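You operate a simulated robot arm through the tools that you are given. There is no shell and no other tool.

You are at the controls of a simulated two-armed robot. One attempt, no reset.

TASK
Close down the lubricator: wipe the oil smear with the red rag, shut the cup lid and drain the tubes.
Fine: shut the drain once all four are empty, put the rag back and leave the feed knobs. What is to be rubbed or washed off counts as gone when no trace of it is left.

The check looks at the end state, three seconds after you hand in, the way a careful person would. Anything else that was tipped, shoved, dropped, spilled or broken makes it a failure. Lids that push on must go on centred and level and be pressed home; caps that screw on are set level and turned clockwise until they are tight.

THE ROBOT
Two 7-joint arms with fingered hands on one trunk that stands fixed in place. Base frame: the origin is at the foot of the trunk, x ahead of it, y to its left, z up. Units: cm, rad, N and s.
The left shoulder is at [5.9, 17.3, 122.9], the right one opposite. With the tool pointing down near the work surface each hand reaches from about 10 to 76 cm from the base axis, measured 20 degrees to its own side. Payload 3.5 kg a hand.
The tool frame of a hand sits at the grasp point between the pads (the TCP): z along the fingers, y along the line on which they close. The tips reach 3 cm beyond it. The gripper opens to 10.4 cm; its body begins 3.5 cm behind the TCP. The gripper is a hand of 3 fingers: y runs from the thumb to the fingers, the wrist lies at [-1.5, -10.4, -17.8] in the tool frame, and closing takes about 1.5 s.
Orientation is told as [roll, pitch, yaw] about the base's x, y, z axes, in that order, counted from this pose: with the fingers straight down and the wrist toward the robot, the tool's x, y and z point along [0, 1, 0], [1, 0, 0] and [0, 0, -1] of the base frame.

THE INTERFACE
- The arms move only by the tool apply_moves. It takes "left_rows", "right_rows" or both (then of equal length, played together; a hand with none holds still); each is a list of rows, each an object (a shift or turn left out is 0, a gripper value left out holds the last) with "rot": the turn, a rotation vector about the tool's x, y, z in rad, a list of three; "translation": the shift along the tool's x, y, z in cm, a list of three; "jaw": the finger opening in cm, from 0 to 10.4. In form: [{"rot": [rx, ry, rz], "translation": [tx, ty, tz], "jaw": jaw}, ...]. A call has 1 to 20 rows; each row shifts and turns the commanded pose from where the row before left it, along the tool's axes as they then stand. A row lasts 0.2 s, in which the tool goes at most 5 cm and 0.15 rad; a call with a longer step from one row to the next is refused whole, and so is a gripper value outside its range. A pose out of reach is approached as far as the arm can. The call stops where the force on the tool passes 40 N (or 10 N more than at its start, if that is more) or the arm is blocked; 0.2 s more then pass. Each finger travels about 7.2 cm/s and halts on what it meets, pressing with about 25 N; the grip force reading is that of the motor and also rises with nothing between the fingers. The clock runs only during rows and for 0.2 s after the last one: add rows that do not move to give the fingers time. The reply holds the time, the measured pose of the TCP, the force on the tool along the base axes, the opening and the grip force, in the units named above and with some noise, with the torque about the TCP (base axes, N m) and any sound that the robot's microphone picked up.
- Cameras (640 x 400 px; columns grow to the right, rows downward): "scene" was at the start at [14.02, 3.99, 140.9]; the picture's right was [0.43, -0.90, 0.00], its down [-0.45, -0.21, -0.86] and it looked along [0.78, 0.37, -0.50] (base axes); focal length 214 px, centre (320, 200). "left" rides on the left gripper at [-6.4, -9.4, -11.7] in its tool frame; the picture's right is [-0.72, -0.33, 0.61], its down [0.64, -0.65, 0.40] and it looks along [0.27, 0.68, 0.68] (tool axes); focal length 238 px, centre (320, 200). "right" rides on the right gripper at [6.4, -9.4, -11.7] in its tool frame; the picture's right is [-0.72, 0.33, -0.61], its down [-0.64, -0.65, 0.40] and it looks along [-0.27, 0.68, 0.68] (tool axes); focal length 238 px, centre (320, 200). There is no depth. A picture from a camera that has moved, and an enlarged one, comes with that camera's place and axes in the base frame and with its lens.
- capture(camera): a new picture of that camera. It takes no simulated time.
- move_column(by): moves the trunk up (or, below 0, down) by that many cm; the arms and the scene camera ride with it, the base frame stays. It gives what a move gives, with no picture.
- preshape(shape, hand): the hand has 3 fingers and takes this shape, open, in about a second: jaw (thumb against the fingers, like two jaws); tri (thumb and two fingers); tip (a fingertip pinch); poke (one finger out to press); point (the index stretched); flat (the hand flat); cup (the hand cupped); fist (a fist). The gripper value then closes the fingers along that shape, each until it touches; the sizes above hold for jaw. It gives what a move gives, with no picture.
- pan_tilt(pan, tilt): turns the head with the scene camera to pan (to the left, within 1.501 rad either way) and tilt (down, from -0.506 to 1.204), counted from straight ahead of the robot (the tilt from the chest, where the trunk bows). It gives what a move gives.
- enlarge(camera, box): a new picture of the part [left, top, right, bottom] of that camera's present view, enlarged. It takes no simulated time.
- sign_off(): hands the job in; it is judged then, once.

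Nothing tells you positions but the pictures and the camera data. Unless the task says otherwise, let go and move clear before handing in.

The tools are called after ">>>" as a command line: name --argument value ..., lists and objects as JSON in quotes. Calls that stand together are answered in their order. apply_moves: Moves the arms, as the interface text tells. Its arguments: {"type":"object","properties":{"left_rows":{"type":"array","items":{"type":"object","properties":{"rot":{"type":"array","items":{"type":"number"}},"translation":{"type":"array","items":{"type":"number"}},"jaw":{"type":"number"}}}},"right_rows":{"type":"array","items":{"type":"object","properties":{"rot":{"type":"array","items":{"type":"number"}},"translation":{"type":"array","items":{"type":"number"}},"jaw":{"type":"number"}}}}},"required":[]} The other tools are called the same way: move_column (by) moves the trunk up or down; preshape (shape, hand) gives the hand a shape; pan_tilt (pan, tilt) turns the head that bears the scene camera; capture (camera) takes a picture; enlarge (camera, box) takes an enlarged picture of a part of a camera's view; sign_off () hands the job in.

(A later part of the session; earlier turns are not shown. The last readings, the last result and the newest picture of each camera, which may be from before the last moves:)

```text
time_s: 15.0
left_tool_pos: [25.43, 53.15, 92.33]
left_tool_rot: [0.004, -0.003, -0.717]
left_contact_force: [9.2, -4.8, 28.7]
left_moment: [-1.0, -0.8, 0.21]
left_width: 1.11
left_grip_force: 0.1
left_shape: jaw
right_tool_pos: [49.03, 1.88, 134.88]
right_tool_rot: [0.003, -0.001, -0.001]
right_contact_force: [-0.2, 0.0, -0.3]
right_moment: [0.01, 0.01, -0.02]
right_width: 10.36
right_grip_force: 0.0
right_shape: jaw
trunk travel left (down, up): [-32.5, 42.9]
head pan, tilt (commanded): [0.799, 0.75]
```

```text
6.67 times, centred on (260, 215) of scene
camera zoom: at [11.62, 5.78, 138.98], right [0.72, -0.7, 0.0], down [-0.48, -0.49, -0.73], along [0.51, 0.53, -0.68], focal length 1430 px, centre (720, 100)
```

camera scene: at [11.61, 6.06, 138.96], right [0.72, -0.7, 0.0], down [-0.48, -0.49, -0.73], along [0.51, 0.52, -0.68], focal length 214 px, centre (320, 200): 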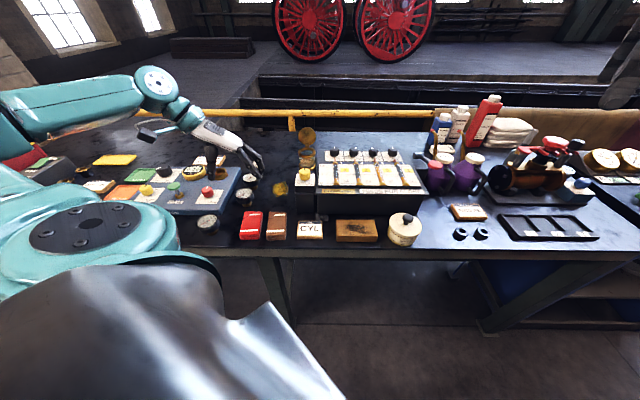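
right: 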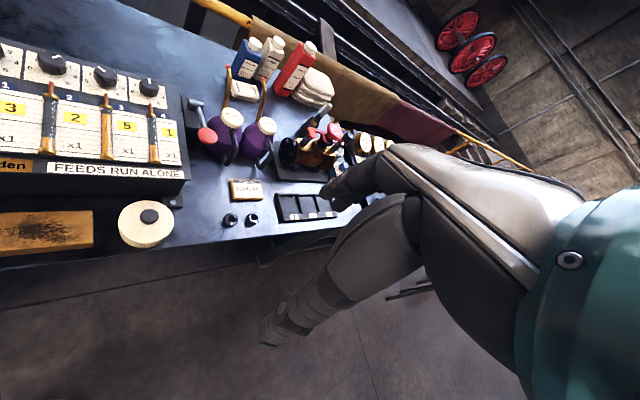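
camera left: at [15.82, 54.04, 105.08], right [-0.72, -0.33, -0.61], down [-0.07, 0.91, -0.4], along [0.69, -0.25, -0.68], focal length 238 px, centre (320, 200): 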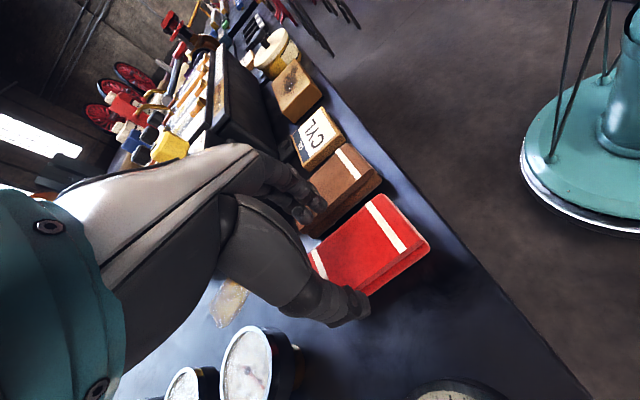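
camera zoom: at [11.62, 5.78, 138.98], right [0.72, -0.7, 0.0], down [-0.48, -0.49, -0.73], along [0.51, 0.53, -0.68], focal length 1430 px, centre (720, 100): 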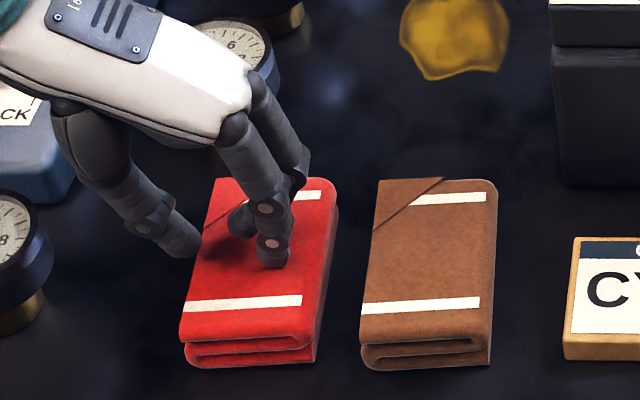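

The fingers just slid over the rag; it did not move. I'll instead rotate the hand so the two staggered fingers line up with the gap, slip them in, and push the rag left from its right side.

>>> apply_moves --left_rows '[{"translation": [0, 0, -1.5]}, {"translation": [0, 0, -1.0], "jaw": 7.0}, {"rot": [0, 0, -0.12]}, {"rot": [0, 0, -0.12]}, {"rot": [0, 0, -0.12]}, {"translation": [-1.4, 0.41, 0]}, {"translation": [-1.39, 0.41, 0]}, {"translation": [0, 0, 1.2]}, {}, {}]'

>>> enlarge --camera "scene" --box '[225, 190, 305, 245]'

>>> enlarge --camera "left" --box '[270, 130, 410, 250]'

```text
time_s: 17.2
left_tool_pos: [24.93, 50.37, 93.14]
left_tool_rot: [0.002, 0.001, -0.359]
left_contact_force: [-0.6, -0.4, 1.0]
left_moment: [0.0, 0.01, 0.04]
left_width: 6.96
left_grip_force: 0.1
left_shape: jaw
right_tool_pos: [49.03, 2.18, 134.95]
right_tool_rot: [0.0, 0.001, 0.0]
right_contact_force: [-0.5, -1.0, 0.0]
right_moment: [0.02, 0.0, 0.0]
right_width: 10.38
right_grip_force: 0.0
right_shape: jaw
trunk travel left (down, up): [-32.5, 42.9]
head pan, tilt (commanded): [0.799, 0.75]
```

```text
7.27 times, centred on (265, 218) of scene
camera zoom: at [11.63, 6.1, 138.95], right [0.72, -0.7, 0.0], down [-0.48, -0.49, -0.73], along [0.51, 0.52, -0.68], focal length 1560 px, centre (720, 73)
```

zoom: 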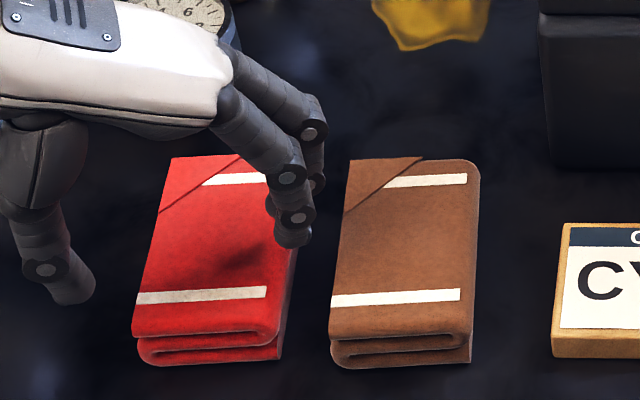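

```text
3.33 times, centred on (340, 190) of left
camera zoom: at [13.85, 47.69, 104.87], right [-0.56, -0.56, -0.61], down [-0.39, 0.83, -0.4], along [0.73, 0.01, -0.68], focal length 794 px, centre (253, 233)
```

zoom: 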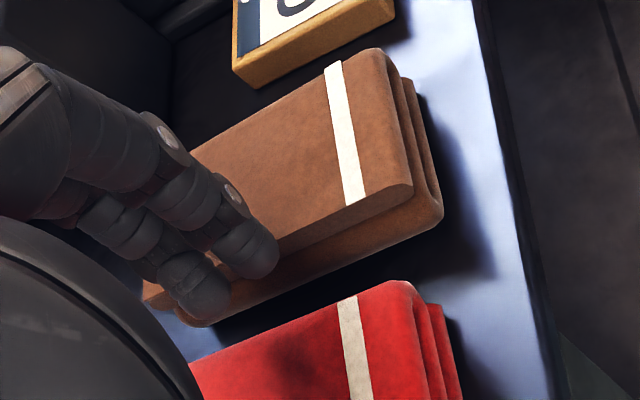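

>>> enlarge --camera "scene" --box '[248, 195, 280, 230]'

>>> enlarge --camera "left" --box '[290, 160, 350, 230]'

```text
11.43 times, centred on (264, 212) of scene
camera zoom: at [11.63, 6.1, 138.95], right [0.72, -0.7, 0.0], down [-0.48, -0.49, -0.73], along [0.51, 0.52, -0.68], focal length 2451 px, centre (960, 57)
```

zoom: 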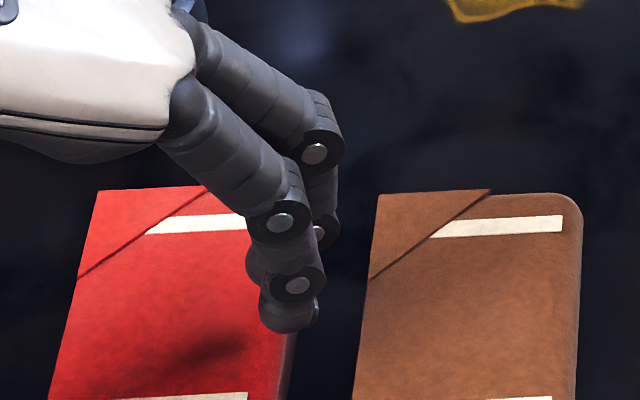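

```text
5.71 times, centred on (320, 195) of left
camera zoom: at [13.85, 47.69, 104.87], right [-0.56, -0.56, -0.61], down [-0.39, 0.83, -0.4], along [0.73, 0.01, -0.68], focal length 1362 px, centre (320, 229)
```

zoom: 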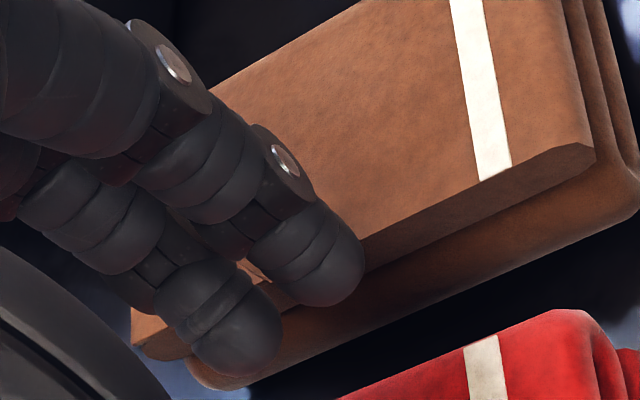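

The far fingertip curls behind the near one, and the finger row is now parallel to the gap. I'll shift right 0.3 cm and descend in small, force-watched steps.

>>> apply_moves --left_rows '[{"translation": [-0.1, 0.28, 0]}, {"translation": [0, 0, 0.5]}, {"translation": [0, 0, 0.5]}, {"translation": [0, 0, 0.4]}, {}]'

>>> enlarge --camera "scene" --box '[225, 190, 305, 245]'

>>> enlarge --camera "left" --box '[270, 130, 410, 250]'

```text
time_s: 18.4
left_tool_pos: [25.19, 50.13, 91.81]
left_tool_rot: [0.0, -0.001, -0.36]
left_contact_force: [0.3, -0.7, 0.2]
left_moment: [-0.01, -0.01, 0.02]
left_width: 6.94
left_grip_force: 0.0
left_shape: jaw
right_tool_pos: [48.95, 2.26, 134.96]
right_tool_rot: [0.002, 0.0, 0.0]
right_contact_force: [0.4, -0.2, 0.7]
right_moment: [0.03, 0.03, -0.01]
right_width: 10.35
right_grip_force: 0.1
right_shape: jaw
trunk travel left (down, up): [-32.5, 42.9]
head pan, tilt (commanded): [0.799, 0.75]
```

```text
7.27 times, centred on (265, 218) of scene
camera zoom: at [11.62, 6.08, 138.95], right [0.72, -0.7, 0.0], down [-0.48, -0.49, -0.73], along [0.51, 0.52, -0.68], focal length 1560 px, centre (720, 73)
```

zoom: 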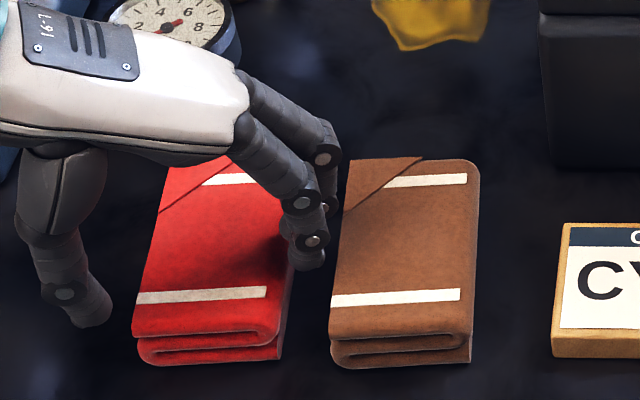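

```text
3.33 times, centred on (340, 190) of left
camera zoom: at [14.06, 47.44, 103.48], right [-0.56, -0.56, -0.61], down [-0.39, 0.83, -0.4], along [0.73, 0.01, -0.68], focal length 794 px, centre (253, 233)
```

zoom: 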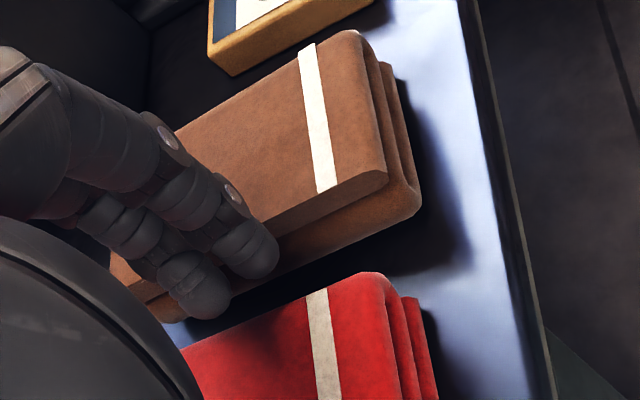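

>>> apply_moves --left_rows '[{"translation": [0.05, -0.13, 0]}, {"translation": [0, 0, 0.4]}, {"translation": [0, 0, 0.4]}, {"translation": [0, 0, 0.4]}, {}]'

>>> enlarge --camera "scene" --box '[225, 190, 305, 245]'

>>> enlarge --camera "left" --box '[270, 130, 410, 250]'

```text
time_s: 19.6
left_tool_pos: [25.09, 50.15, 90.66]
left_tool_rot: [0.0, -0.001, -0.359]
left_contact_force: [0.1, -0.3, -0.6]
left_moment: [-0.05, -0.03, -0.02]
left_width: 6.97
left_grip_force: 0.1
left_shape: jaw
right_tool_pos: [48.96, 2.31, 134.96]
right_tool_rot: [0.0, 0.0, 0.0]
right_contact_force: [-0.2, 0.3, 0.0]
right_moment: [-0.02, -0.03, 0.01]
right_width: 10.37
right_grip_force: 0.1
right_shape: jaw
trunk travel left (down, up): [-32.5, 42.9]
head pan, tilt (commanded): [0.799, 0.75]
```

```text
7.27 times, centred on (265, 218) of scene
camera zoom: at [11.62, 6.08, 138.95], right [0.72, -0.7, 0.0], down [-0.48, -0.49, -0.73], along [0.51, 0.52, -0.68], focal length 1560 px, centre (720, 73)
```

zoom: 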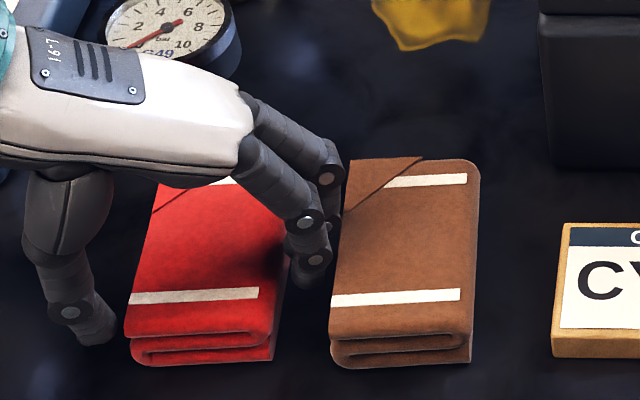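

```text
3.33 times, centred on (340, 190) of left
camera zoom: at [13.99, 47.49, 102.34], right [-0.56, -0.56, -0.61], down [-0.39, 0.83, -0.4], along [0.73, 0.01, -0.68], focal length 794 px, centre (253, 233)
```

zoom: 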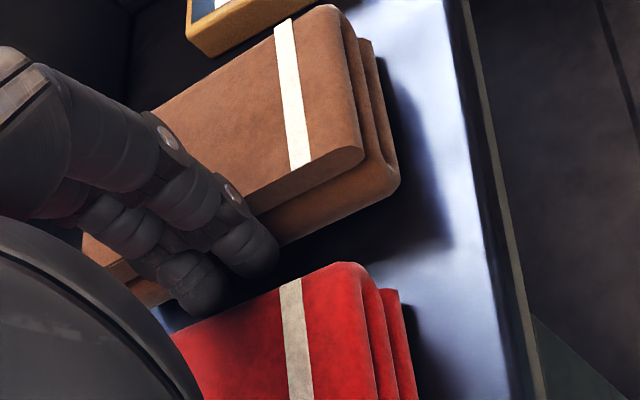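

The fingers have slipped into the gap and nudged the red rag left; the brown rag has not moved. I'll continue down and then push left.

>>> apply_moves --left_rows '[{"translation": [0, 0, 0.4]}, {"translation": [0, 0, 0.4]}, {"translation": [0, 0, 0.3]}, {}]'

>>> enlarge --camera "scene" --box '[225, 190, 305, 245]'

>>> enlarge --camera "left" --box '[270, 130, 410, 250]'

```text
time_s: 20.6
left_tool_pos: [25.02, 50.22, 89.6]
left_tool_rot: [0.0, 0.001, -0.361]
left_contact_force: [-0.5, 0.9, 0.2]
left_moment: [0.01, 0.02, 0.0]
left_width: 6.97
left_grip_force: 0.1
left_shape: jaw
right_tool_pos: [48.91, 2.28, 134.87]
right_tool_rot: [0.001, 0.001, 0.002]
right_contact_force: [0.3, 0.2, 0.6]
right_moment: [-0.02, 0.0, -0.01]
right_width: 10.35
right_grip_force: 0.1
right_shape: jaw
trunk travel left (down, up): [-32.5, 42.9]
head pan, tilt (commanded): [0.799, 0.75]
```

```text
7.27 times, centred on (265, 218) of scene
camera zoom: at [11.62, 6.08, 138.95], right [0.72, -0.7, 0.0], down [-0.48, -0.49, -0.73], along [0.51, 0.52, -0.68], focal length 1560 px, centre (720, 73)
```

zoom: 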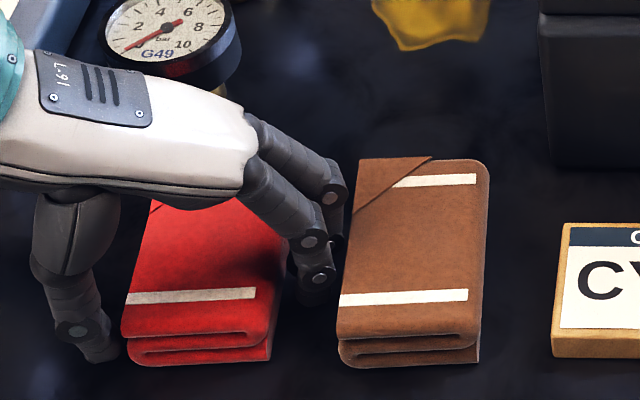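

```text
3.33 times, centred on (340, 190) of left
camera zoom: at [13.95, 47.5, 101.18], right [-0.56, -0.56, -0.61], down [-0.39, 0.83, -0.4], along [0.73, 0.01, -0.68], focal length 794 px, centre (253, 233)
```

zoom: 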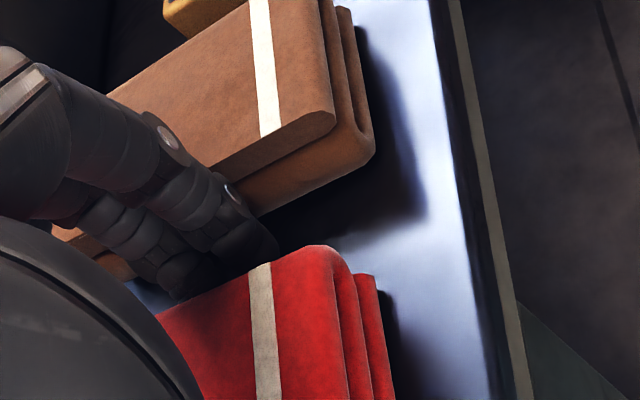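

The brown rag got nudged about 3 mm right; I'll remember to correct that. Now I push the red rag left by about 2 cm.

>>> apply_moves --left_rows '[{"translation": [0.13, -0.38, 0]}, {"translation": [0.13, -0.38, 0]}, {"translation": [0.13, -0.38, 0]}, {"translation": [0.13, -0.38, 0]}, {"translation": [0.13, -0.38, 0]}, {"translation": [0.13, -0.38, 0]}, {}]'

>>> enlarge --camera "scene" --box '[225, 190, 305, 245]'

>>> capture --camera "left"

```text
time_s: 22.2
left_tool_pos: [23.18, 51.86, 89.46]
left_tool_rot: [0.001, 0.001, -0.36]
left_contact_force: [0.3, 0.1, 0.3]
left_moment: [0.0, 0.02, -0.06]
left_width: 6.95
left_grip_force: 0.2
left_shape: jaw
right_tool_pos: [48.99, 2.16, 134.84]
right_tool_rot: [0.0, 0.001, 0.0]
right_contact_force: [-0.3, -0.3, 0.4]
right_moment: [0.0, -0.02, -0.02]
right_width: 10.38
right_grip_force: 0.1
right_shape: jaw
trunk travel left (down, up): [-32.5, 42.9]
head pan, tilt (commanded): [0.799, 0.75]
```

```text
7.27 times, centred on (265, 218) of scene
camera zoom: at [11.63, 6.08, 138.95], right [0.72, -0.7, 0.0], down [-0.48, -0.49, -0.73], along [0.51, 0.52, -0.68], focal length 1560 px, centre (720, 73)
```

zoom: 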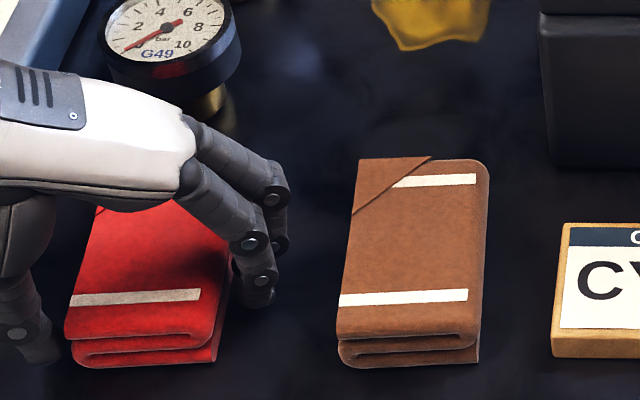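

```text
taken
camera left: at [12.18, 49.1, 101.15], right [-0.56, -0.56, -0.61], down [-0.39, 0.83, -0.4], along [0.73, 0.01, -0.68], focal length 238 px, centre (320, 200)
```

left: 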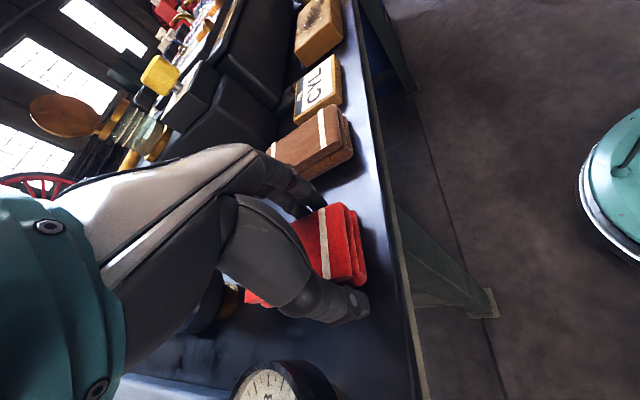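

The red rag is now about 2.7 cm left of its start, with free room on both sides. I'll lift, realign the hand with the rag and descend for the grasp.

>>> apply_moves --left_rows '[{"translation": [0, 0.2, -1.0]}, {"translation": [0, 0, -3.0], "jaw": 8.0}, {"rot": [0, 0, 0.095]}, {"rot": [0, 0, 0.095]}, {"translation": [1.85, 0.35, 0]}, {}, {}]'

>>> enlarge --camera "scene" --box '[205, 185, 295, 245]'

>>> enlarge --camera "left" --box '[260, 130, 420, 290]'

```text
time_s: 23.8
left_tool_pos: [24.72, 53.13, 93.39]
left_tool_rot: [0.0, -0.002, -0.55]
left_contact_force: [0.5, 0.8, -0.1]
left_moment: [-0.01, -0.01, -0.02]
left_width: 7.98
left_grip_force: 0.0
left_shape: jaw
right_tool_pos: [49.0, 2.36, 134.77]
right_tool_rot: [0.002, 0.0, 0.0]
right_contact_force: [0.7, -0.4, -0.6]
right_moment: [0.02, 0.01, 0.02]
right_width: 10.38
right_grip_force: 0.0
right_shape: jaw
trunk travel left (down, up): [-32.5, 42.9]
head pan, tilt (commanded): [0.799, 0.75]
```

```text
6.67 times, centred on (250, 215) of scene
camera zoom: at [11.65, 6.11, 138.95], right [0.72, -0.7, 0.0], down [-0.48, -0.49, -0.73], along [0.51, 0.52, -0.68], focal length 1430 px, centre (787, 100)
```

zoom: 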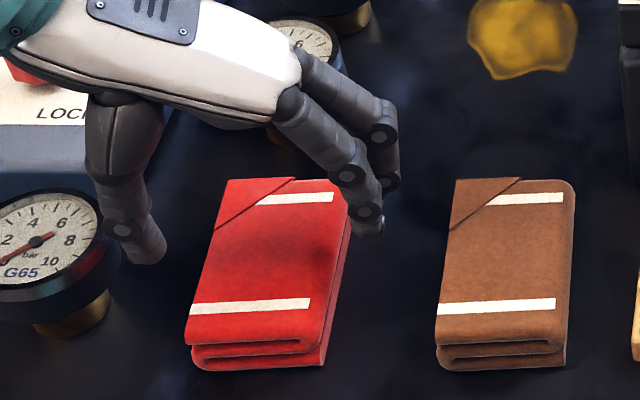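

```text
2.50 times, centred on (340, 210) of left
camera zoom: at [13.38, 52.5, 105.15], right [-0.65, -0.44, -0.61], down [-0.22, 0.89, -0.4], along [0.72, -0.13, -0.68], focal length 596 px, centre (270, 175)
```

zoom: 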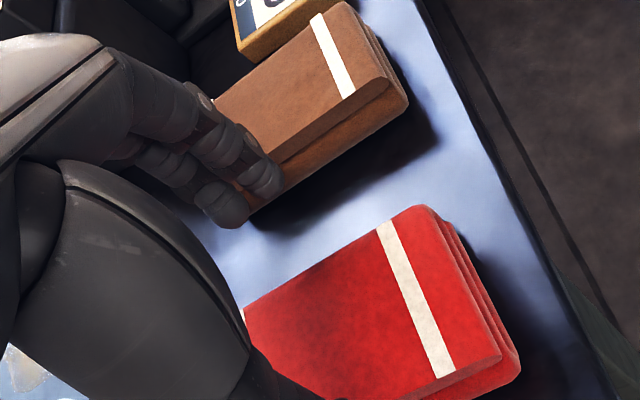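

>>> apply_moves --left_rows '[{"translation": [0, 0, 1.0]}, {"translation": [0, 0, 1.0]}, {"translation": [0, 0, 1.0]}, {"translation": [0, 0, 1.0]}, {}]'

>>> enlarge --camera "scene" --box '[205, 185, 295, 245]'

>>> capture --camera "left"

```text
time_s: 25.0
left_tool_pos: [24.71, 53.04, 89.61]
left_tool_rot: [0.0, -0.002, -0.55]
left_contact_force: [0.4, -0.6, 0.7]
left_moment: [0.02, -0.01, 0.0]
left_width: 7.98
left_grip_force: 0.0
left_shape: jaw
right_tool_pos: [48.79, 1.97, 134.93]
right_tool_rot: [0.001, -0.001, 0.0]
right_contact_force: [-0.1, 0.8, 0.1]
right_moment: [-0.01, -0.01, -0.06]
right_width: 10.36
right_grip_force: 0.1
right_shape: jaw
trunk travel left (down, up): [-32.5, 42.9]
head pan, tilt (commanded): [0.799, 0.75]
```

```text
6.67 times, centred on (250, 215) of scene
camera zoom: at [11.62, 6.08, 138.96], right [0.72, -0.7, 0.0], down [-0.48, -0.49, -0.73], along [0.51, 0.52, -0.68], focal length 1430 px, centre (787, 100)
```

zoom: 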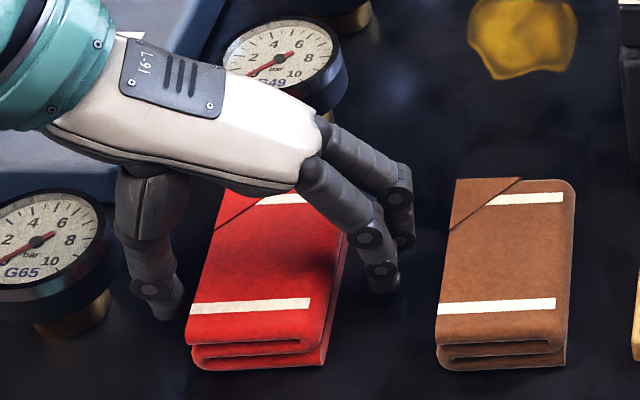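

```text
taken
camera left: at [13.31, 52.46, 101.25], right [-0.65, -0.44, -0.61], down [-0.22, 0.89, -0.4], along [0.72, -0.13, -0.68], focal length 238 px, centre (320, 200)
```

left: 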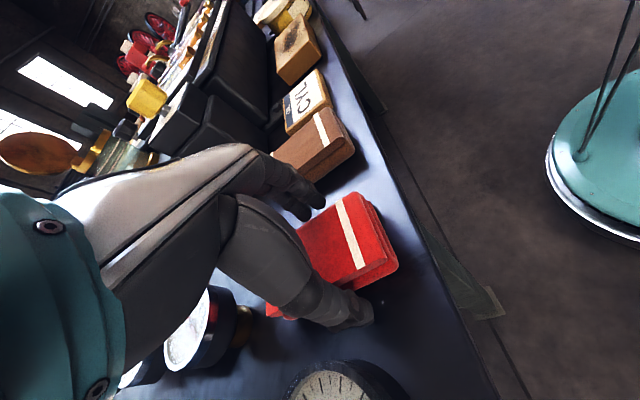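

Both sides are clear; closing on the rag now.

>>> apply_moves --left_rows '[{"jaw": 6.0}, {"jaw": 3.0}, {}, {}, {}, {}, {}]'

>>> enlarge --camera "scene" --box '[205, 185, 295, 245]'

```text
time_s: 26.6
left_tool_pos: [24.69, 53.08, 89.63]
left_tool_rot: [-0.002, -0.001, -0.55]
left_contact_force: [-0.2, -0.1, -0.2]
left_moment: [0.0, -0.01, 0.01]
left_width: 5.48
left_grip_force: 25.0
left_shape: jaw
right_tool_pos: [48.95, 2.23, 134.82]
right_tool_rot: [0.001, -0.001, 0.0]
right_contact_force: [0.1, 0.3, 0.8]
right_moment: [-0.02, 0.0, 0.0]
right_width: 10.39
right_grip_force: 0.2
right_shape: jaw
trunk travel left (down, up): [-32.5, 42.9]
head pan, tilt (commanded): [0.799, 0.75]
```

```text
6.67 times, centred on (250, 215) of scene
camera zoom: at [11.63, 6.09, 138.95], right [0.72, -0.7, 0.0], down [-0.48, -0.49, -0.73], along [0.51, 0.52, -0.68], focal length 1430 px, centre (787, 100)
```

zoom: 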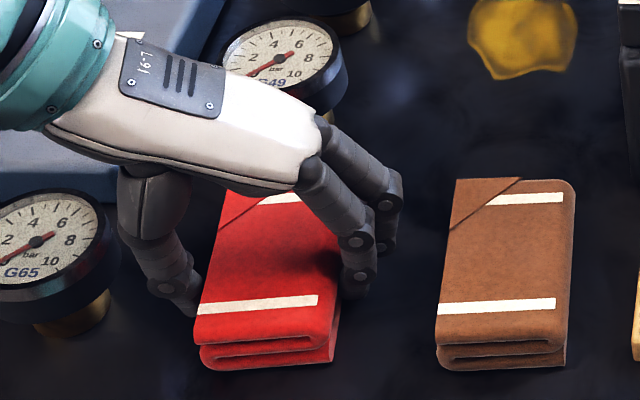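

Gripped at 5.5 cm with 25 N. Lifting clear and checking that the rag comes along.

>>> apply_moves --left_rows '[{"translation": [0, 0, -0.5]}, {"translation": [0, 0, -1.5]}, {"translation": [0, 0, -2.5]}, {"translation": [0, 0, -3]}, {"translation": [0, 0, -3]}, {}]'

>>> enlarge --camera "scene" --box '[190, 140, 310, 245]'

>>> capture --camera "left"

```text
time_s: 28.0
left_tool_pos: [24.62, 53.16, 100.04]
left_tool_rot: [-0.001, -0.001, -0.549]
left_contact_force: [0.3, -0.4, -1.2]
left_moment: [-0.01, 0.01, 0.0]
left_width: 5.49
left_grip_force: 24.9
left_shape: jaw
right_tool_pos: [49.05, 2.27, 134.89]
right_tool_rot: [0.0, 0.0, 0.0]
right_contact_force: [-0.8, -0.2, 0.0]
right_moment: [0.01, 0.02, -0.02]
right_width: 10.36
right_grip_force: 0.1
right_shape: jaw
trunk travel left (down, up): [-32.5, 42.9]
head pan, tilt (commanded): [0.799, 0.75]
```

```text
3.81 times, centred on (250, 192) of scene
camera zoom: at [11.64, 6.11, 138.95], right [0.72, -0.7, 0.0], down [-0.48, -0.49, -0.73], along [0.51, 0.52, -0.68], focal length 817 px, centre (587, 229)
```

zoom: 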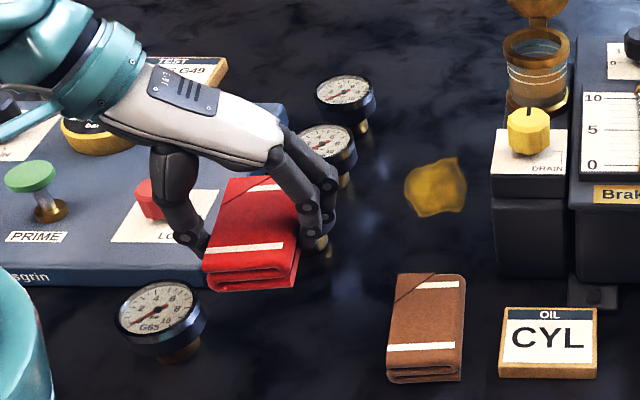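

```text
taken
camera left: at [13.24, 52.59, 111.82], right [-0.65, -0.44, -0.61], down [-0.22, 0.89, -0.4], along [0.72, -0.13, -0.68], focal length 238 px, centre (320, 200)
```

left: 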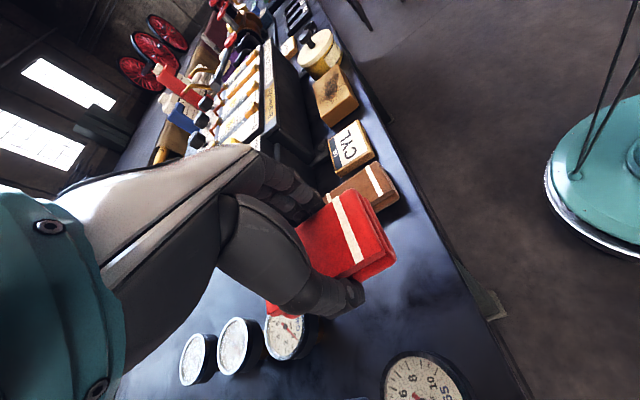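

The rag is held level. Now I turn the hand to yaw 0.4 and carry the rag over the smear, staying high.

>>> apply_moves --left_rows '[{"rot": [0, 0, -0.1357]}, {"rot": [0, 0, -0.1357]}, {"rot": [0, 0, -0.1357]}, {"rot": [0, 0, -0.1357]}, {"rot": [0, 0, -0.1357]}, {"rot": [0, 0, -0.1357]}, {"rot": [0, 0, -0.1358]}, {}]'

>>> capture --camera "scene"

```text
time_s: 29.8
left_tool_pos: [24.59, 53.25, 100.1]
left_tool_rot: [-0.001, 0.001, 0.401]
left_contact_force: [-0.5, 0.2, -0.2]
left_moment: [0.0, -0.01, 0.0]
left_width: 5.46
left_grip_force: 25.1
left_shape: jaw
right_tool_pos: [48.84, 2.26, 134.97]
right_tool_rot: [0.0, 0.0, 0.001]
right_contact_force: [0.4, 0.5, 0.1]
right_moment: [-0.03, -0.01, -0.03]
right_width: 10.37
right_grip_force: 0.1
right_shape: jaw
trunk travel left (down, up): [-32.5, 42.9]
head pan, tilt (commanded): [0.799, 0.75]
```

```text
taken
camera scene: at [11.59, 6.1, 138.96], right [0.72, -0.7, 0.0], down [-0.48, -0.49, -0.73], along [0.51, 0.52, -0.68], focal length 214 px, centre (320, 200)
```

scene: 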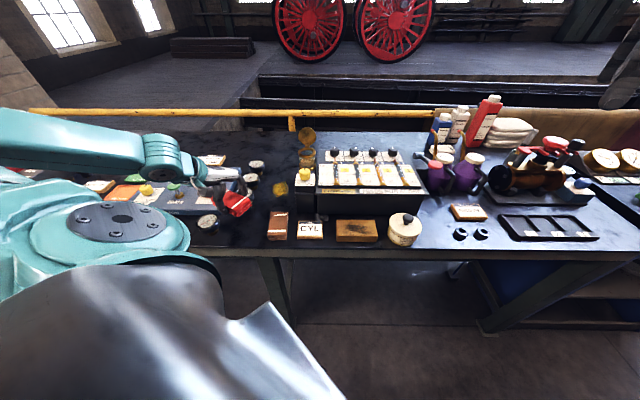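

>>> apply_moves --left_rows '[{"translation": [-0.07, 4.45, 0]}, {"translation": [-0.07, 4.45, 0]}, {"translation": [-0.07, 4.45, 0]}, {"translation": [-0.07, 4.45, 0]}, {"translation": [-0.07, 4.45, 0]}, {}]'

>>> enlarge --camera "scene" --box '[220, 120, 360, 230]'

>>> capture --camera "left"

```text
time_s: 31.2
left_tool_pos: [45.29, 61.38, 100.14]
left_tool_rot: [0.0, 0.0, 0.401]
left_contact_force: [-0.4, -0.1, -0.4]
left_moment: [-0.03, 0.02, 0.01]
left_width: 5.46
left_grip_force: 25.0
left_shape: jaw
right_tool_pos: [48.9, 2.21, 134.96]
right_tool_rot: [-0.001, 0.001, 0.001]
right_contact_force: [-0.1, -0.8, -1.0]
right_moment: [0.0, -0.03, 0.01]
right_width: 10.36
right_grip_force: 0.1
right_shape: jaw
trunk travel left (down, up): [-32.5, 42.9]
head pan, tilt (commanded): [0.799, 0.75]
```

```text
3.64 times, centred on (290, 175) of scene
camera zoom: at [11.54, 6.03, 138.97], right [0.72, -0.7, 0.0], down [-0.47, -0.49, -0.73], along [0.51, 0.52, -0.68], focal length 780 px, centre (429, 291)
```

zoom: 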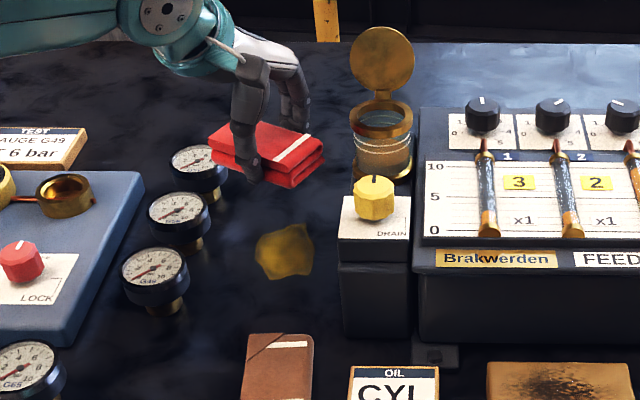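

```text
taken
camera left: at [39.13, 51.85, 111.82], right [-0.02, -0.79, -0.61], down [-0.85, 0.33, -0.4], along [0.52, 0.51, -0.68], focal length 238 px, centre (320, 200)
```

left: 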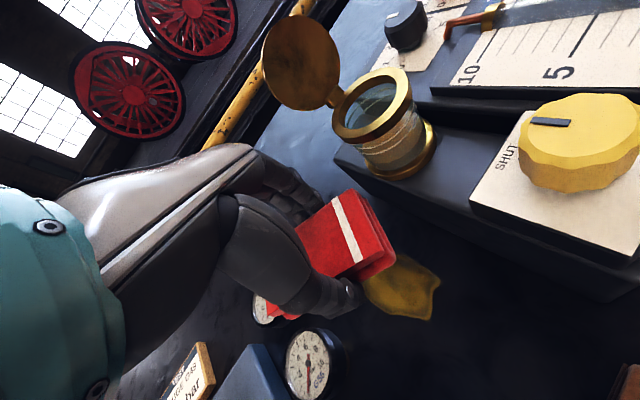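

The rag is right above the smear (the plate's far label reads "SHUT", confirming the drain is shut now). Lowering onto the smear.

>>> apply_moves --left_rows '[{"translation": [0, 0, 3]}, {"translation": [0, 0, 3]}, {"translation": [0, 0, 2.5]}, {"translation": [0, 0, 1.2]}, {}]'

>>> enlarge --camera "scene" --box '[220, 120, 360, 230]'

>>> capture --camera "left"

```text
time_s: 32.4
left_tool_pos: [45.32, 61.57, 90.32]
left_tool_rot: [-0.001, -0.001, 0.402]
left_contact_force: [0.2, -0.4, 0.1]
left_moment: [-0.01, 0.01, 0.01]
left_width: 5.46
left_grip_force: 24.5
left_shape: jaw
right_tool_pos: [48.88, 2.45, 134.86]
right_tool_rot: [-0.001, 0.001, 0.001]
right_contact_force: [0.3, 0.4, 0.3]
right_moment: [-0.02, 0.0, 0.01]
right_width: 10.39
right_grip_force: 0.1
right_shape: jaw
trunk travel left (down, up): [-32.5, 42.9]
head pan, tilt (commanded): [0.799, 0.75]
```

```text
3.64 times, centred on (290, 175) of scene
camera zoom: at [11.62, 6.08, 138.96], right [0.72, -0.7, 0.0], down [-0.48, -0.49, -0.73], along [0.51, 0.52, -0.68], focal length 780 px, centre (429, 291)
```

zoom: 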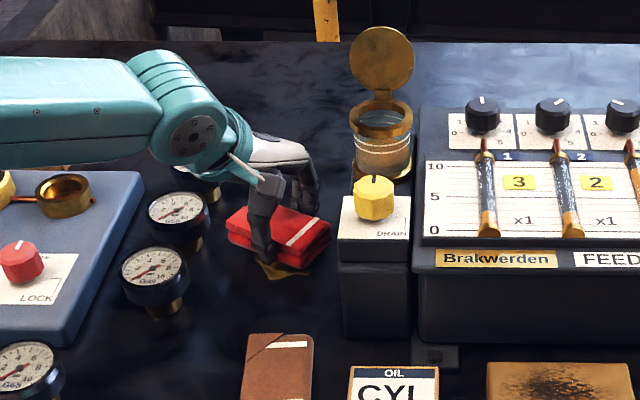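

```text
taken
camera left: at [39.1, 51.93, 101.87], right [-0.02, -0.79, -0.61], down [-0.85, 0.33, -0.4], along [0.52, 0.51, -0.68], focal length 238 px, centre (320, 200)
```

left: 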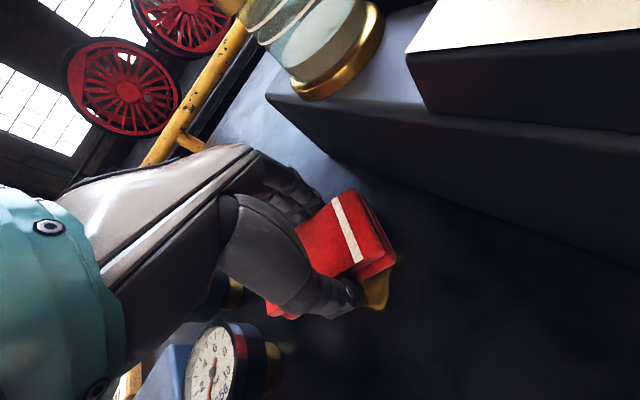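

>>> apply_moves --left_rows '[{"translation": [0, 0, 0.4]}, {"translation": [0, 0, 0.3]}, {}]'

```text
time_s: 33.2
left_tool_pos: [45.33, 61.56, 89.55]
left_tool_rot: [-0.001, -0.003, 0.4]
left_contact_force: [-0.1, -0.8, 1.4]
left_moment: [0.0, -0.01, 0.01]
left_width: 5.41
left_grip_force: 25.0
left_shape: jaw
right_tool_pos: [48.9, 2.17, 134.99]
right_tool_rot: [0.001, 0.0, -0.002]
right_contact_force: [0.1, -0.3, -0.4]
right_moment: [0.02, -0.03, 0.01]
right_width: 10.37
right_grip_force: 0.0
right_shape: jaw
trunk travel left (down, up): [-32.5, 42.9]
head pan, tilt (commanded): [0.799, 0.75]
```

>>> apply_moves --left_rows '[{"translation": [0, 0, 0.2]}, {"translation": [0, 0, 0.15]}, {}]'

```text
time_s: 34.0
left_tool_pos: [45.36, 61.5, 89.46]
left_tool_rot: [0.002, -0.004, 0.402]
left_contact_force: [2.4, 1.0, 14.0]
left_moment: [-0.01, 0.0, 0.0]
left_width: 5.45
left_grip_force: 25.3
left_shape: jaw
right_tool_pos: [48.99, 2.09, 134.99]
right_tool_rot: [-0.001, 0.0, -0.001]
right_contact_force: [0.0, 0.0, 0.5]
right_moment: [0.02, 0.0, -0.02]
right_width: 10.37
right_grip_force: 0.1
right_shape: jaw
trunk travel left (down, up): [-32.5, 42.9]
head pan, tilt (commanded): [0.799, 0.75]
```

Pressing at 14 N. Now sweeping toward the front and back over the smear.

>>> apply_moves --left_rows '[{"translation": [-0.366, -0.931, 0]}, {"translation": [-0.366, -0.931, 0]}, {"translation": [-0.366, -0.931, 0]}, {"translation": [-0.366, -0.931, 0]}, {"translation": [-0.366, -0.931, 0]}, {"translation": [-0.366, -0.931, 0]}, {}]'

>>> enlarge --camera "scene" --box '[220, 120, 360, 230]'

```text
time_s: 35.6
left_tool_pos: [41.01, 57.16, 89.33]
left_tool_rot: [0.0, -0.003, 0.401]
left_contact_force: [5.3, 5.0, 16.9]
left_moment: [0.18, -0.22, 0.02]
left_width: 5.46
left_grip_force: 25.7
left_shape: jaw
right_tool_pos: [48.92, 2.15, 135.0]
right_tool_rot: [-0.001, 0.001, -0.001]
right_contact_force: [-0.3, -0.4, 0.4]
right_moment: [0.0, 0.0, -0.03]
right_width: 10.37
right_grip_force: 0.0
right_shape: jaw
trunk travel left (down, up): [-32.5, 42.9]
head pan, tilt (commanded): [0.799, 0.75]
```

```text
3.64 times, centred on (290, 175) of scene
camera zoom: at [11.56, 5.99, 138.97], right [0.72, -0.7, 0.0], down [-0.48, -0.49, -0.73], along [0.51, 0.52, -0.68], focal length 780 px, centre (429, 291)
```

zoom: 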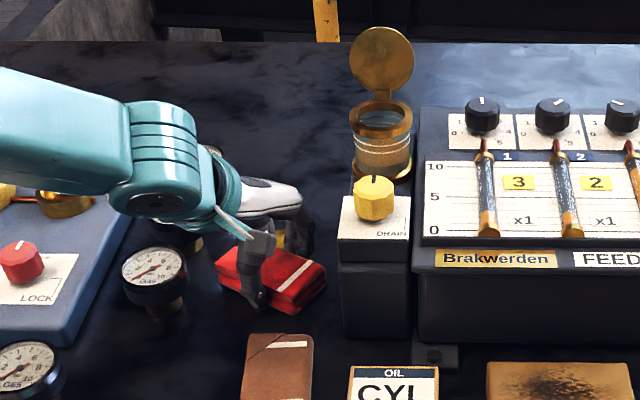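

>>> apply_moves --left_rows '[{"translation": [0.366, 0.931, 0]}, {"translation": [0.366, 0.931, 0]}, {"translation": [0.366, 0.931, 0]}, {"translation": [0.366, 0.931, 0]}, {"translation": [0.366, 0.931, 0]}, {"translation": [0.366, 0.931, 0]}, {"translation": [0.366, 0.931, 0]}, {"translation": [0.366, 0.931, 0]}, {"translation": [0.366, 0.931, 0]}, {"translation": [0.366, 0.931, 0]}, {"translation": [0.366, 0.931, 0]}, {}]'

>>> enlarge --camera "scene" --box '[220, 120, 360, 230]'

```text
time_s: 38.2
left_tool_pos: [48.78, 64.91, 89.32]
left_tool_rot: [0.001, -0.001, 0.402]
left_contact_force: [-2.5, -3.4, 11.6]
left_moment: [-0.1, 0.17, 0.01]
left_width: 5.43
left_grip_force: 25.1
left_shape: jaw
right_tool_pos: [48.82, 2.2, 134.91]
right_tool_rot: [0.002, -0.001, 0.0]
right_contact_force: [0.2, 0.5, 0.7]
right_moment: [0.01, 0.01, -0.01]
right_width: 10.36
right_grip_force: 0.1
right_shape: jaw
trunk travel left (down, up): [-32.5, 42.9]
head pan, tilt (commanded): [0.799, 0.75]
```

```text
3.64 times, centred on (290, 175) of scene
camera zoom: at [11.51, 5.94, 138.97], right [0.72, -0.7, 0.0], down [-0.47, -0.49, -0.73], along [0.51, 0.53, -0.68], focal length 780 px, centre (429, 291)
```

zoom: 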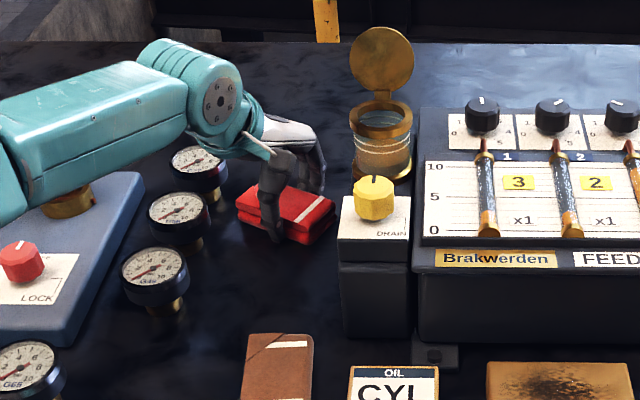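

The smear looks gone in front. I'll do another pass back and forth, offset slightly, before checking.

>>> apply_moves --left_rows '[{"translation": [0.56, -0.22, 0]}, {"translation": [-0.366, -0.931, 0]}, {"translation": [-0.366, -0.931, 0]}, {"translation": [-0.366, -0.931, 0]}, {"translation": [-0.366, -0.931, 0]}, {"translation": [-0.366, -0.931, 0]}, {"translation": [-0.366, -0.931, 0]}, {"translation": [-0.366, -0.931, 0]}, {"translation": [-0.366, -0.931, 0]}, {"translation": [-0.366, -0.931, 0]}, {"translation": [-0.366, -0.931, 0]}, {"translation": [-0.366, -0.931, 0]}, {}]'

>>> apply_moves --left_rows '[{"translation": [-0.9, 0.36, 0]}, {"translation": [0.366, 0.931, 0]}, {"translation": [0.366, 0.931, 0]}, {"translation": [0.366, 0.931, 0]}, {"translation": [0.366, 0.931, 0]}, {"translation": [0.366, 0.931, 0]}, {"translation": [0.366, 0.931, 0]}, {"translation": [0.366, 0.931, 0]}, {"translation": [0.366, 0.931, 0]}, {"translation": [0.366, 0.931, 0]}, {"translation": [0.366, 0.931, 0]}, {"translation": [0.366, 0.931, 0]}, {}]'

>>> enlarge --camera "scene" --box '[220, 120, 360, 230]'

```text
time_s: 41.0
left_tool_pos: [40.54, 57.63, 89.35]
left_tool_rot: [-0.001, 0.0, 0.4]
left_contact_force: [2.8, 2.4, 7.8]
left_moment: [0.1, -0.2, 0.02]
left_width: 5.48
left_grip_force: 24.8
left_shape: jaw
right_tool_pos: [49.01, 2.34, 134.73]
right_tool_rot: [-0.001, 0.0, 0.001]
right_contact_force: [-0.2, 1.0, -0.2]
right_moment: [0.01, -0.02, 0.01]
right_width: 10.34
right_grip_force: 0.1
right_shape: jaw
trunk travel left (down, up): [-32.5, 42.9]
head pan, tilt (commanded): [0.799, 0.75]
```

```text
time_s: 43.8
left_tool_pos: [49.13, 64.78, 89.49]
left_tool_rot: [0.0, -0.001, 0.402]
left_contact_force: [-1.5, -1.3, 2.5]
left_moment: [-0.05, -0.01, -0.02]
left_width: 5.44
left_grip_force: 24.6
left_shape: jaw
right_tool_pos: [48.96, 2.11, 134.96]
right_tool_rot: [-0.001, 0.0, -0.001]
right_contact_force: [-0.2, -0.2, 0.7]
right_moment: [0.01, -0.01, -0.02]
right_width: 10.36
right_grip_force: 0.0
right_shape: jaw
trunk travel left (down, up): [-32.5, 42.9]
head pan, tilt (commanded): [0.799, 0.75]
```

```text
3.64 times, centred on (290, 175) of scene
camera zoom: at [11.58, 6.04, 138.96], right [0.72, -0.7, 0.0], down [-0.48, -0.49, -0.73], along [0.51, 0.52, -0.68], focal length 780 px, centre (429, 291)
```

zoom: 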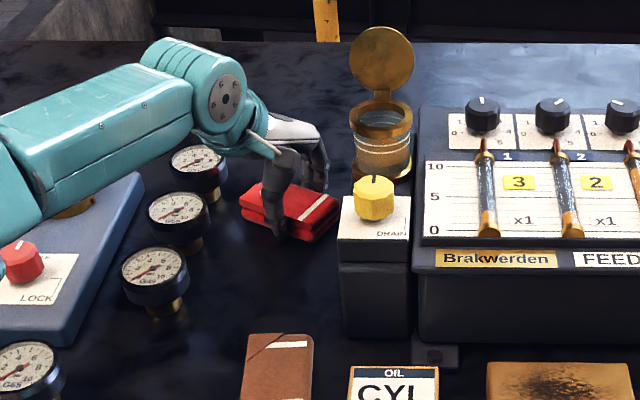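

>>> apply_moves --left_rows '[{"translation": [0, 0, -2]}, {"translation": [0, 0, -3]}, {"translation": [0, 0, -3]}, {"translation": [0, 0, -3]}, {"translation": [0, -4, 0]}, {"translation": [0, -4, 0]}, {}]'

>>> enlarge --camera "scene" --box '[220, 120, 360, 230]'

>>> capture --camera "left"

```text
time_s: 45.4
left_tool_pos: [41.77, 61.46, 100.57]
left_tool_rot: [0.002, 0.001, 0.401]
left_contact_force: [-1.1, 0.1, -0.8]
left_moment: [0.02, 0.0, -0.04]
left_width: 5.39
left_grip_force: 24.6
left_shape: jaw
right_tool_pos: [48.99, 2.11, 134.98]
right_tool_rot: [0.001, 0.001, 0.001]
right_contact_force: [-0.5, -0.6, -0.9]
right_moment: [-0.05, -0.02, 0.0]
right_width: 10.36
right_grip_force: 0.0
right_shape: jaw
trunk travel left (down, up): [-32.5, 42.9]
head pan, tilt (commanded): [0.799, 0.75]
```

```text
3.64 times, centred on (290, 175) of scene
camera zoom: at [11.63, 6.0, 138.96], right [0.72, -0.7, 0.0], down [-0.48, -0.49, -0.73], along [0.51, 0.52, -0.68], focal length 780 px, centre (429, 291)
```

zoom: 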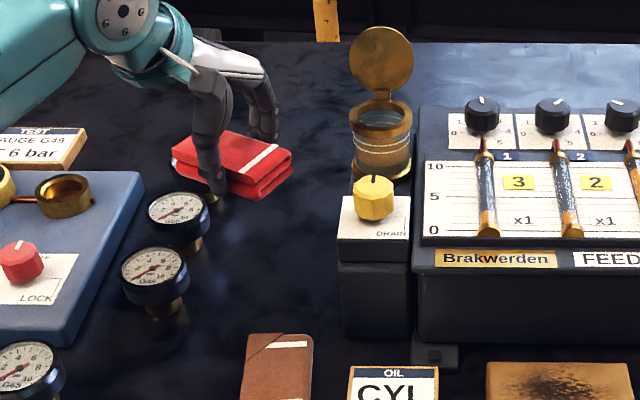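

```text
taken
camera left: at [35.54, 51.78, 112.2], right [-0.02, -0.79, -0.61], down [-0.85, 0.34, -0.4], along [0.52, 0.51, -0.68], focal length 238 px, centre (320, 200)
```

left: 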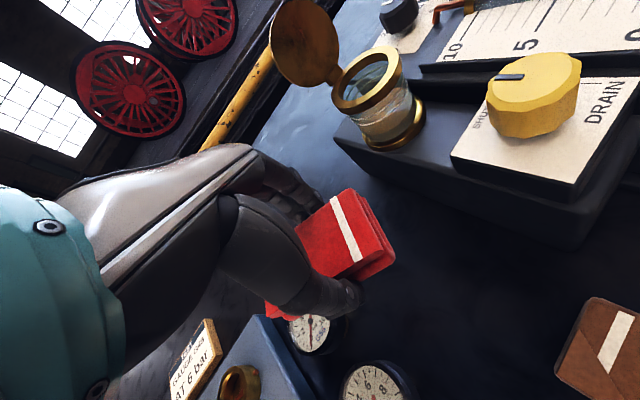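

>>> enlarge --camera "scene" --box '[270, 170, 320, 205]'

>>> enlarge --camera "left" --box '[350, 170, 560, 340]'

```text
11.43 times, centred on (295, 188) of scene
camera zoom: at [11.63, 6.0, 138.96], right [0.72, -0.7, 0.0], down [-0.48, -0.49, -0.73], along [0.51, 0.52, -0.68], focal length 2451 px, centre (606, 343)
```

zoom: 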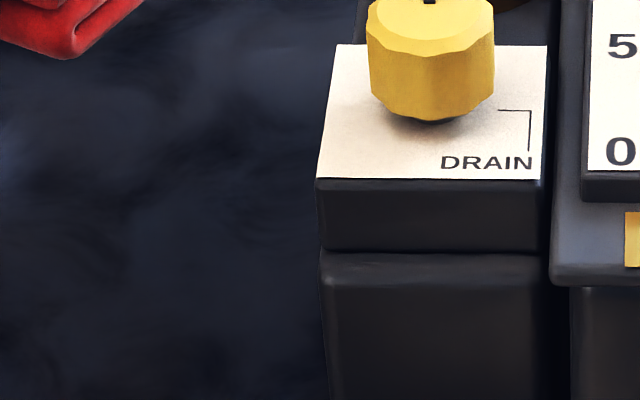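

```text
2.35 times, centred on (455, 255) of left
camera zoom: at [35.54, 51.78, 112.2], right [-0.02, -0.79, -0.61], down [-0.85, 0.34, -0.4], along [0.52, 0.51, -0.68], focal length 561 px, centre (2, 71)
```

zoom: 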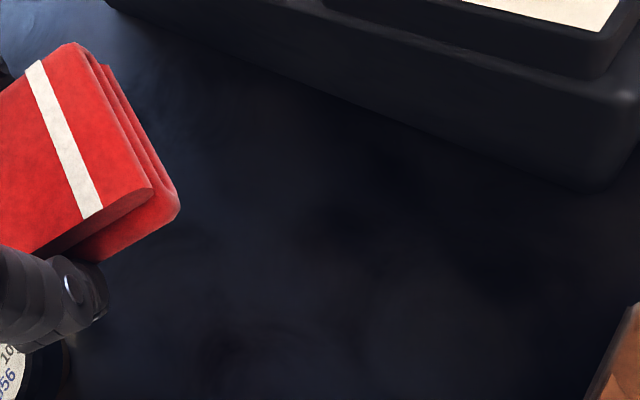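

No trace of the smear remains. Now I'll carry the rag back over its place and turn the hand back to the original grasp angle.

>>> apply_moves --left_rows '[{"translation": [-0.66, -4.63, 0]}, {"translation": [-0.66, -4.63, 0]}, {"translation": [-0.66, -4.63, 0]}, {"translation": [-0.66, -4.63, 0]}, {"rot": [0, 0, 0.1443]}, {"rot": [0, 0, 0.1443]}, {"rot": [0, 0, 0.1443]}, {"rot": [0, 0, 0.1443]}, {"rot": [0, 0, 0.1443]}, {"rot": [0, 0, 0.1443]}, {"rot": [0, 0, 0.1443]}, {}]'

>>> enlarge --camera "scene" --box '[200, 160, 310, 245]'

>>> enlarge --camera "right" --box '[0, 0, 260, 200]'

```text
time_s: 48.0
left_tool_pos: [25.87, 51.83, 100.4]
left_tool_rot: [-0.001, 0.001, -0.613]
left_contact_force: [0.0, 0.2, -0.8]
left_moment: [0.0, -0.01, 0.05]
left_width: 5.38
left_grip_force: 24.6
left_shape: jaw
right_tool_pos: [49.01, 2.19, 134.86]
right_tool_rot: [0.002, -0.001, -0.001]
right_contact_force: [-0.2, 0.6, -0.8]
right_moment: [-0.04, -0.02, -0.01]
right_width: 10.36
right_grip_force: 0.1
right_shape: jaw
trunk travel left (down, up): [-32.5, 42.9]
head pan, tilt (commanded): [0.799, 0.75]
```

```text
4.71 times, centred on (255, 202) of scene
camera zoom: at [11.61, 6.08, 138.96], right [0.72, -0.7, 0.0], down [-0.48, -0.49, -0.73], along [0.51, 0.52, -0.68], focal length 1009 px, centre (626, 188)
```

zoom: 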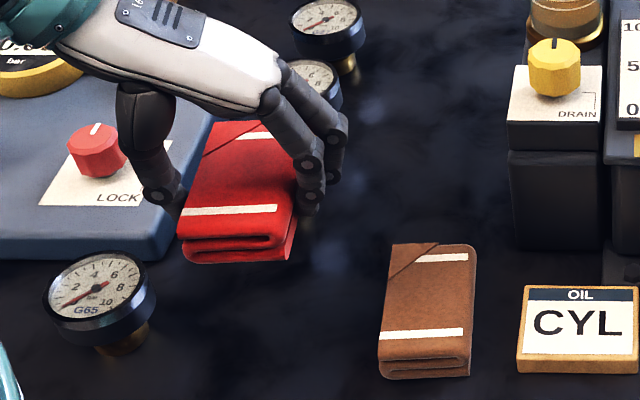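

```text
2.00 times, centred on (130, 100) of right
camera zoom: at [39.5, 8.53, 146.52], right [0.33, -0.72, 0.61], down [-0.65, -0.64, -0.4], along [0.68, -0.27, -0.68], focal length 477 px, centre (700, 400)
```

zoom: 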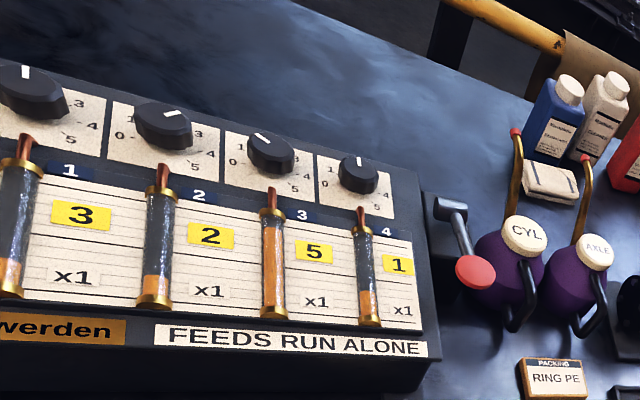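

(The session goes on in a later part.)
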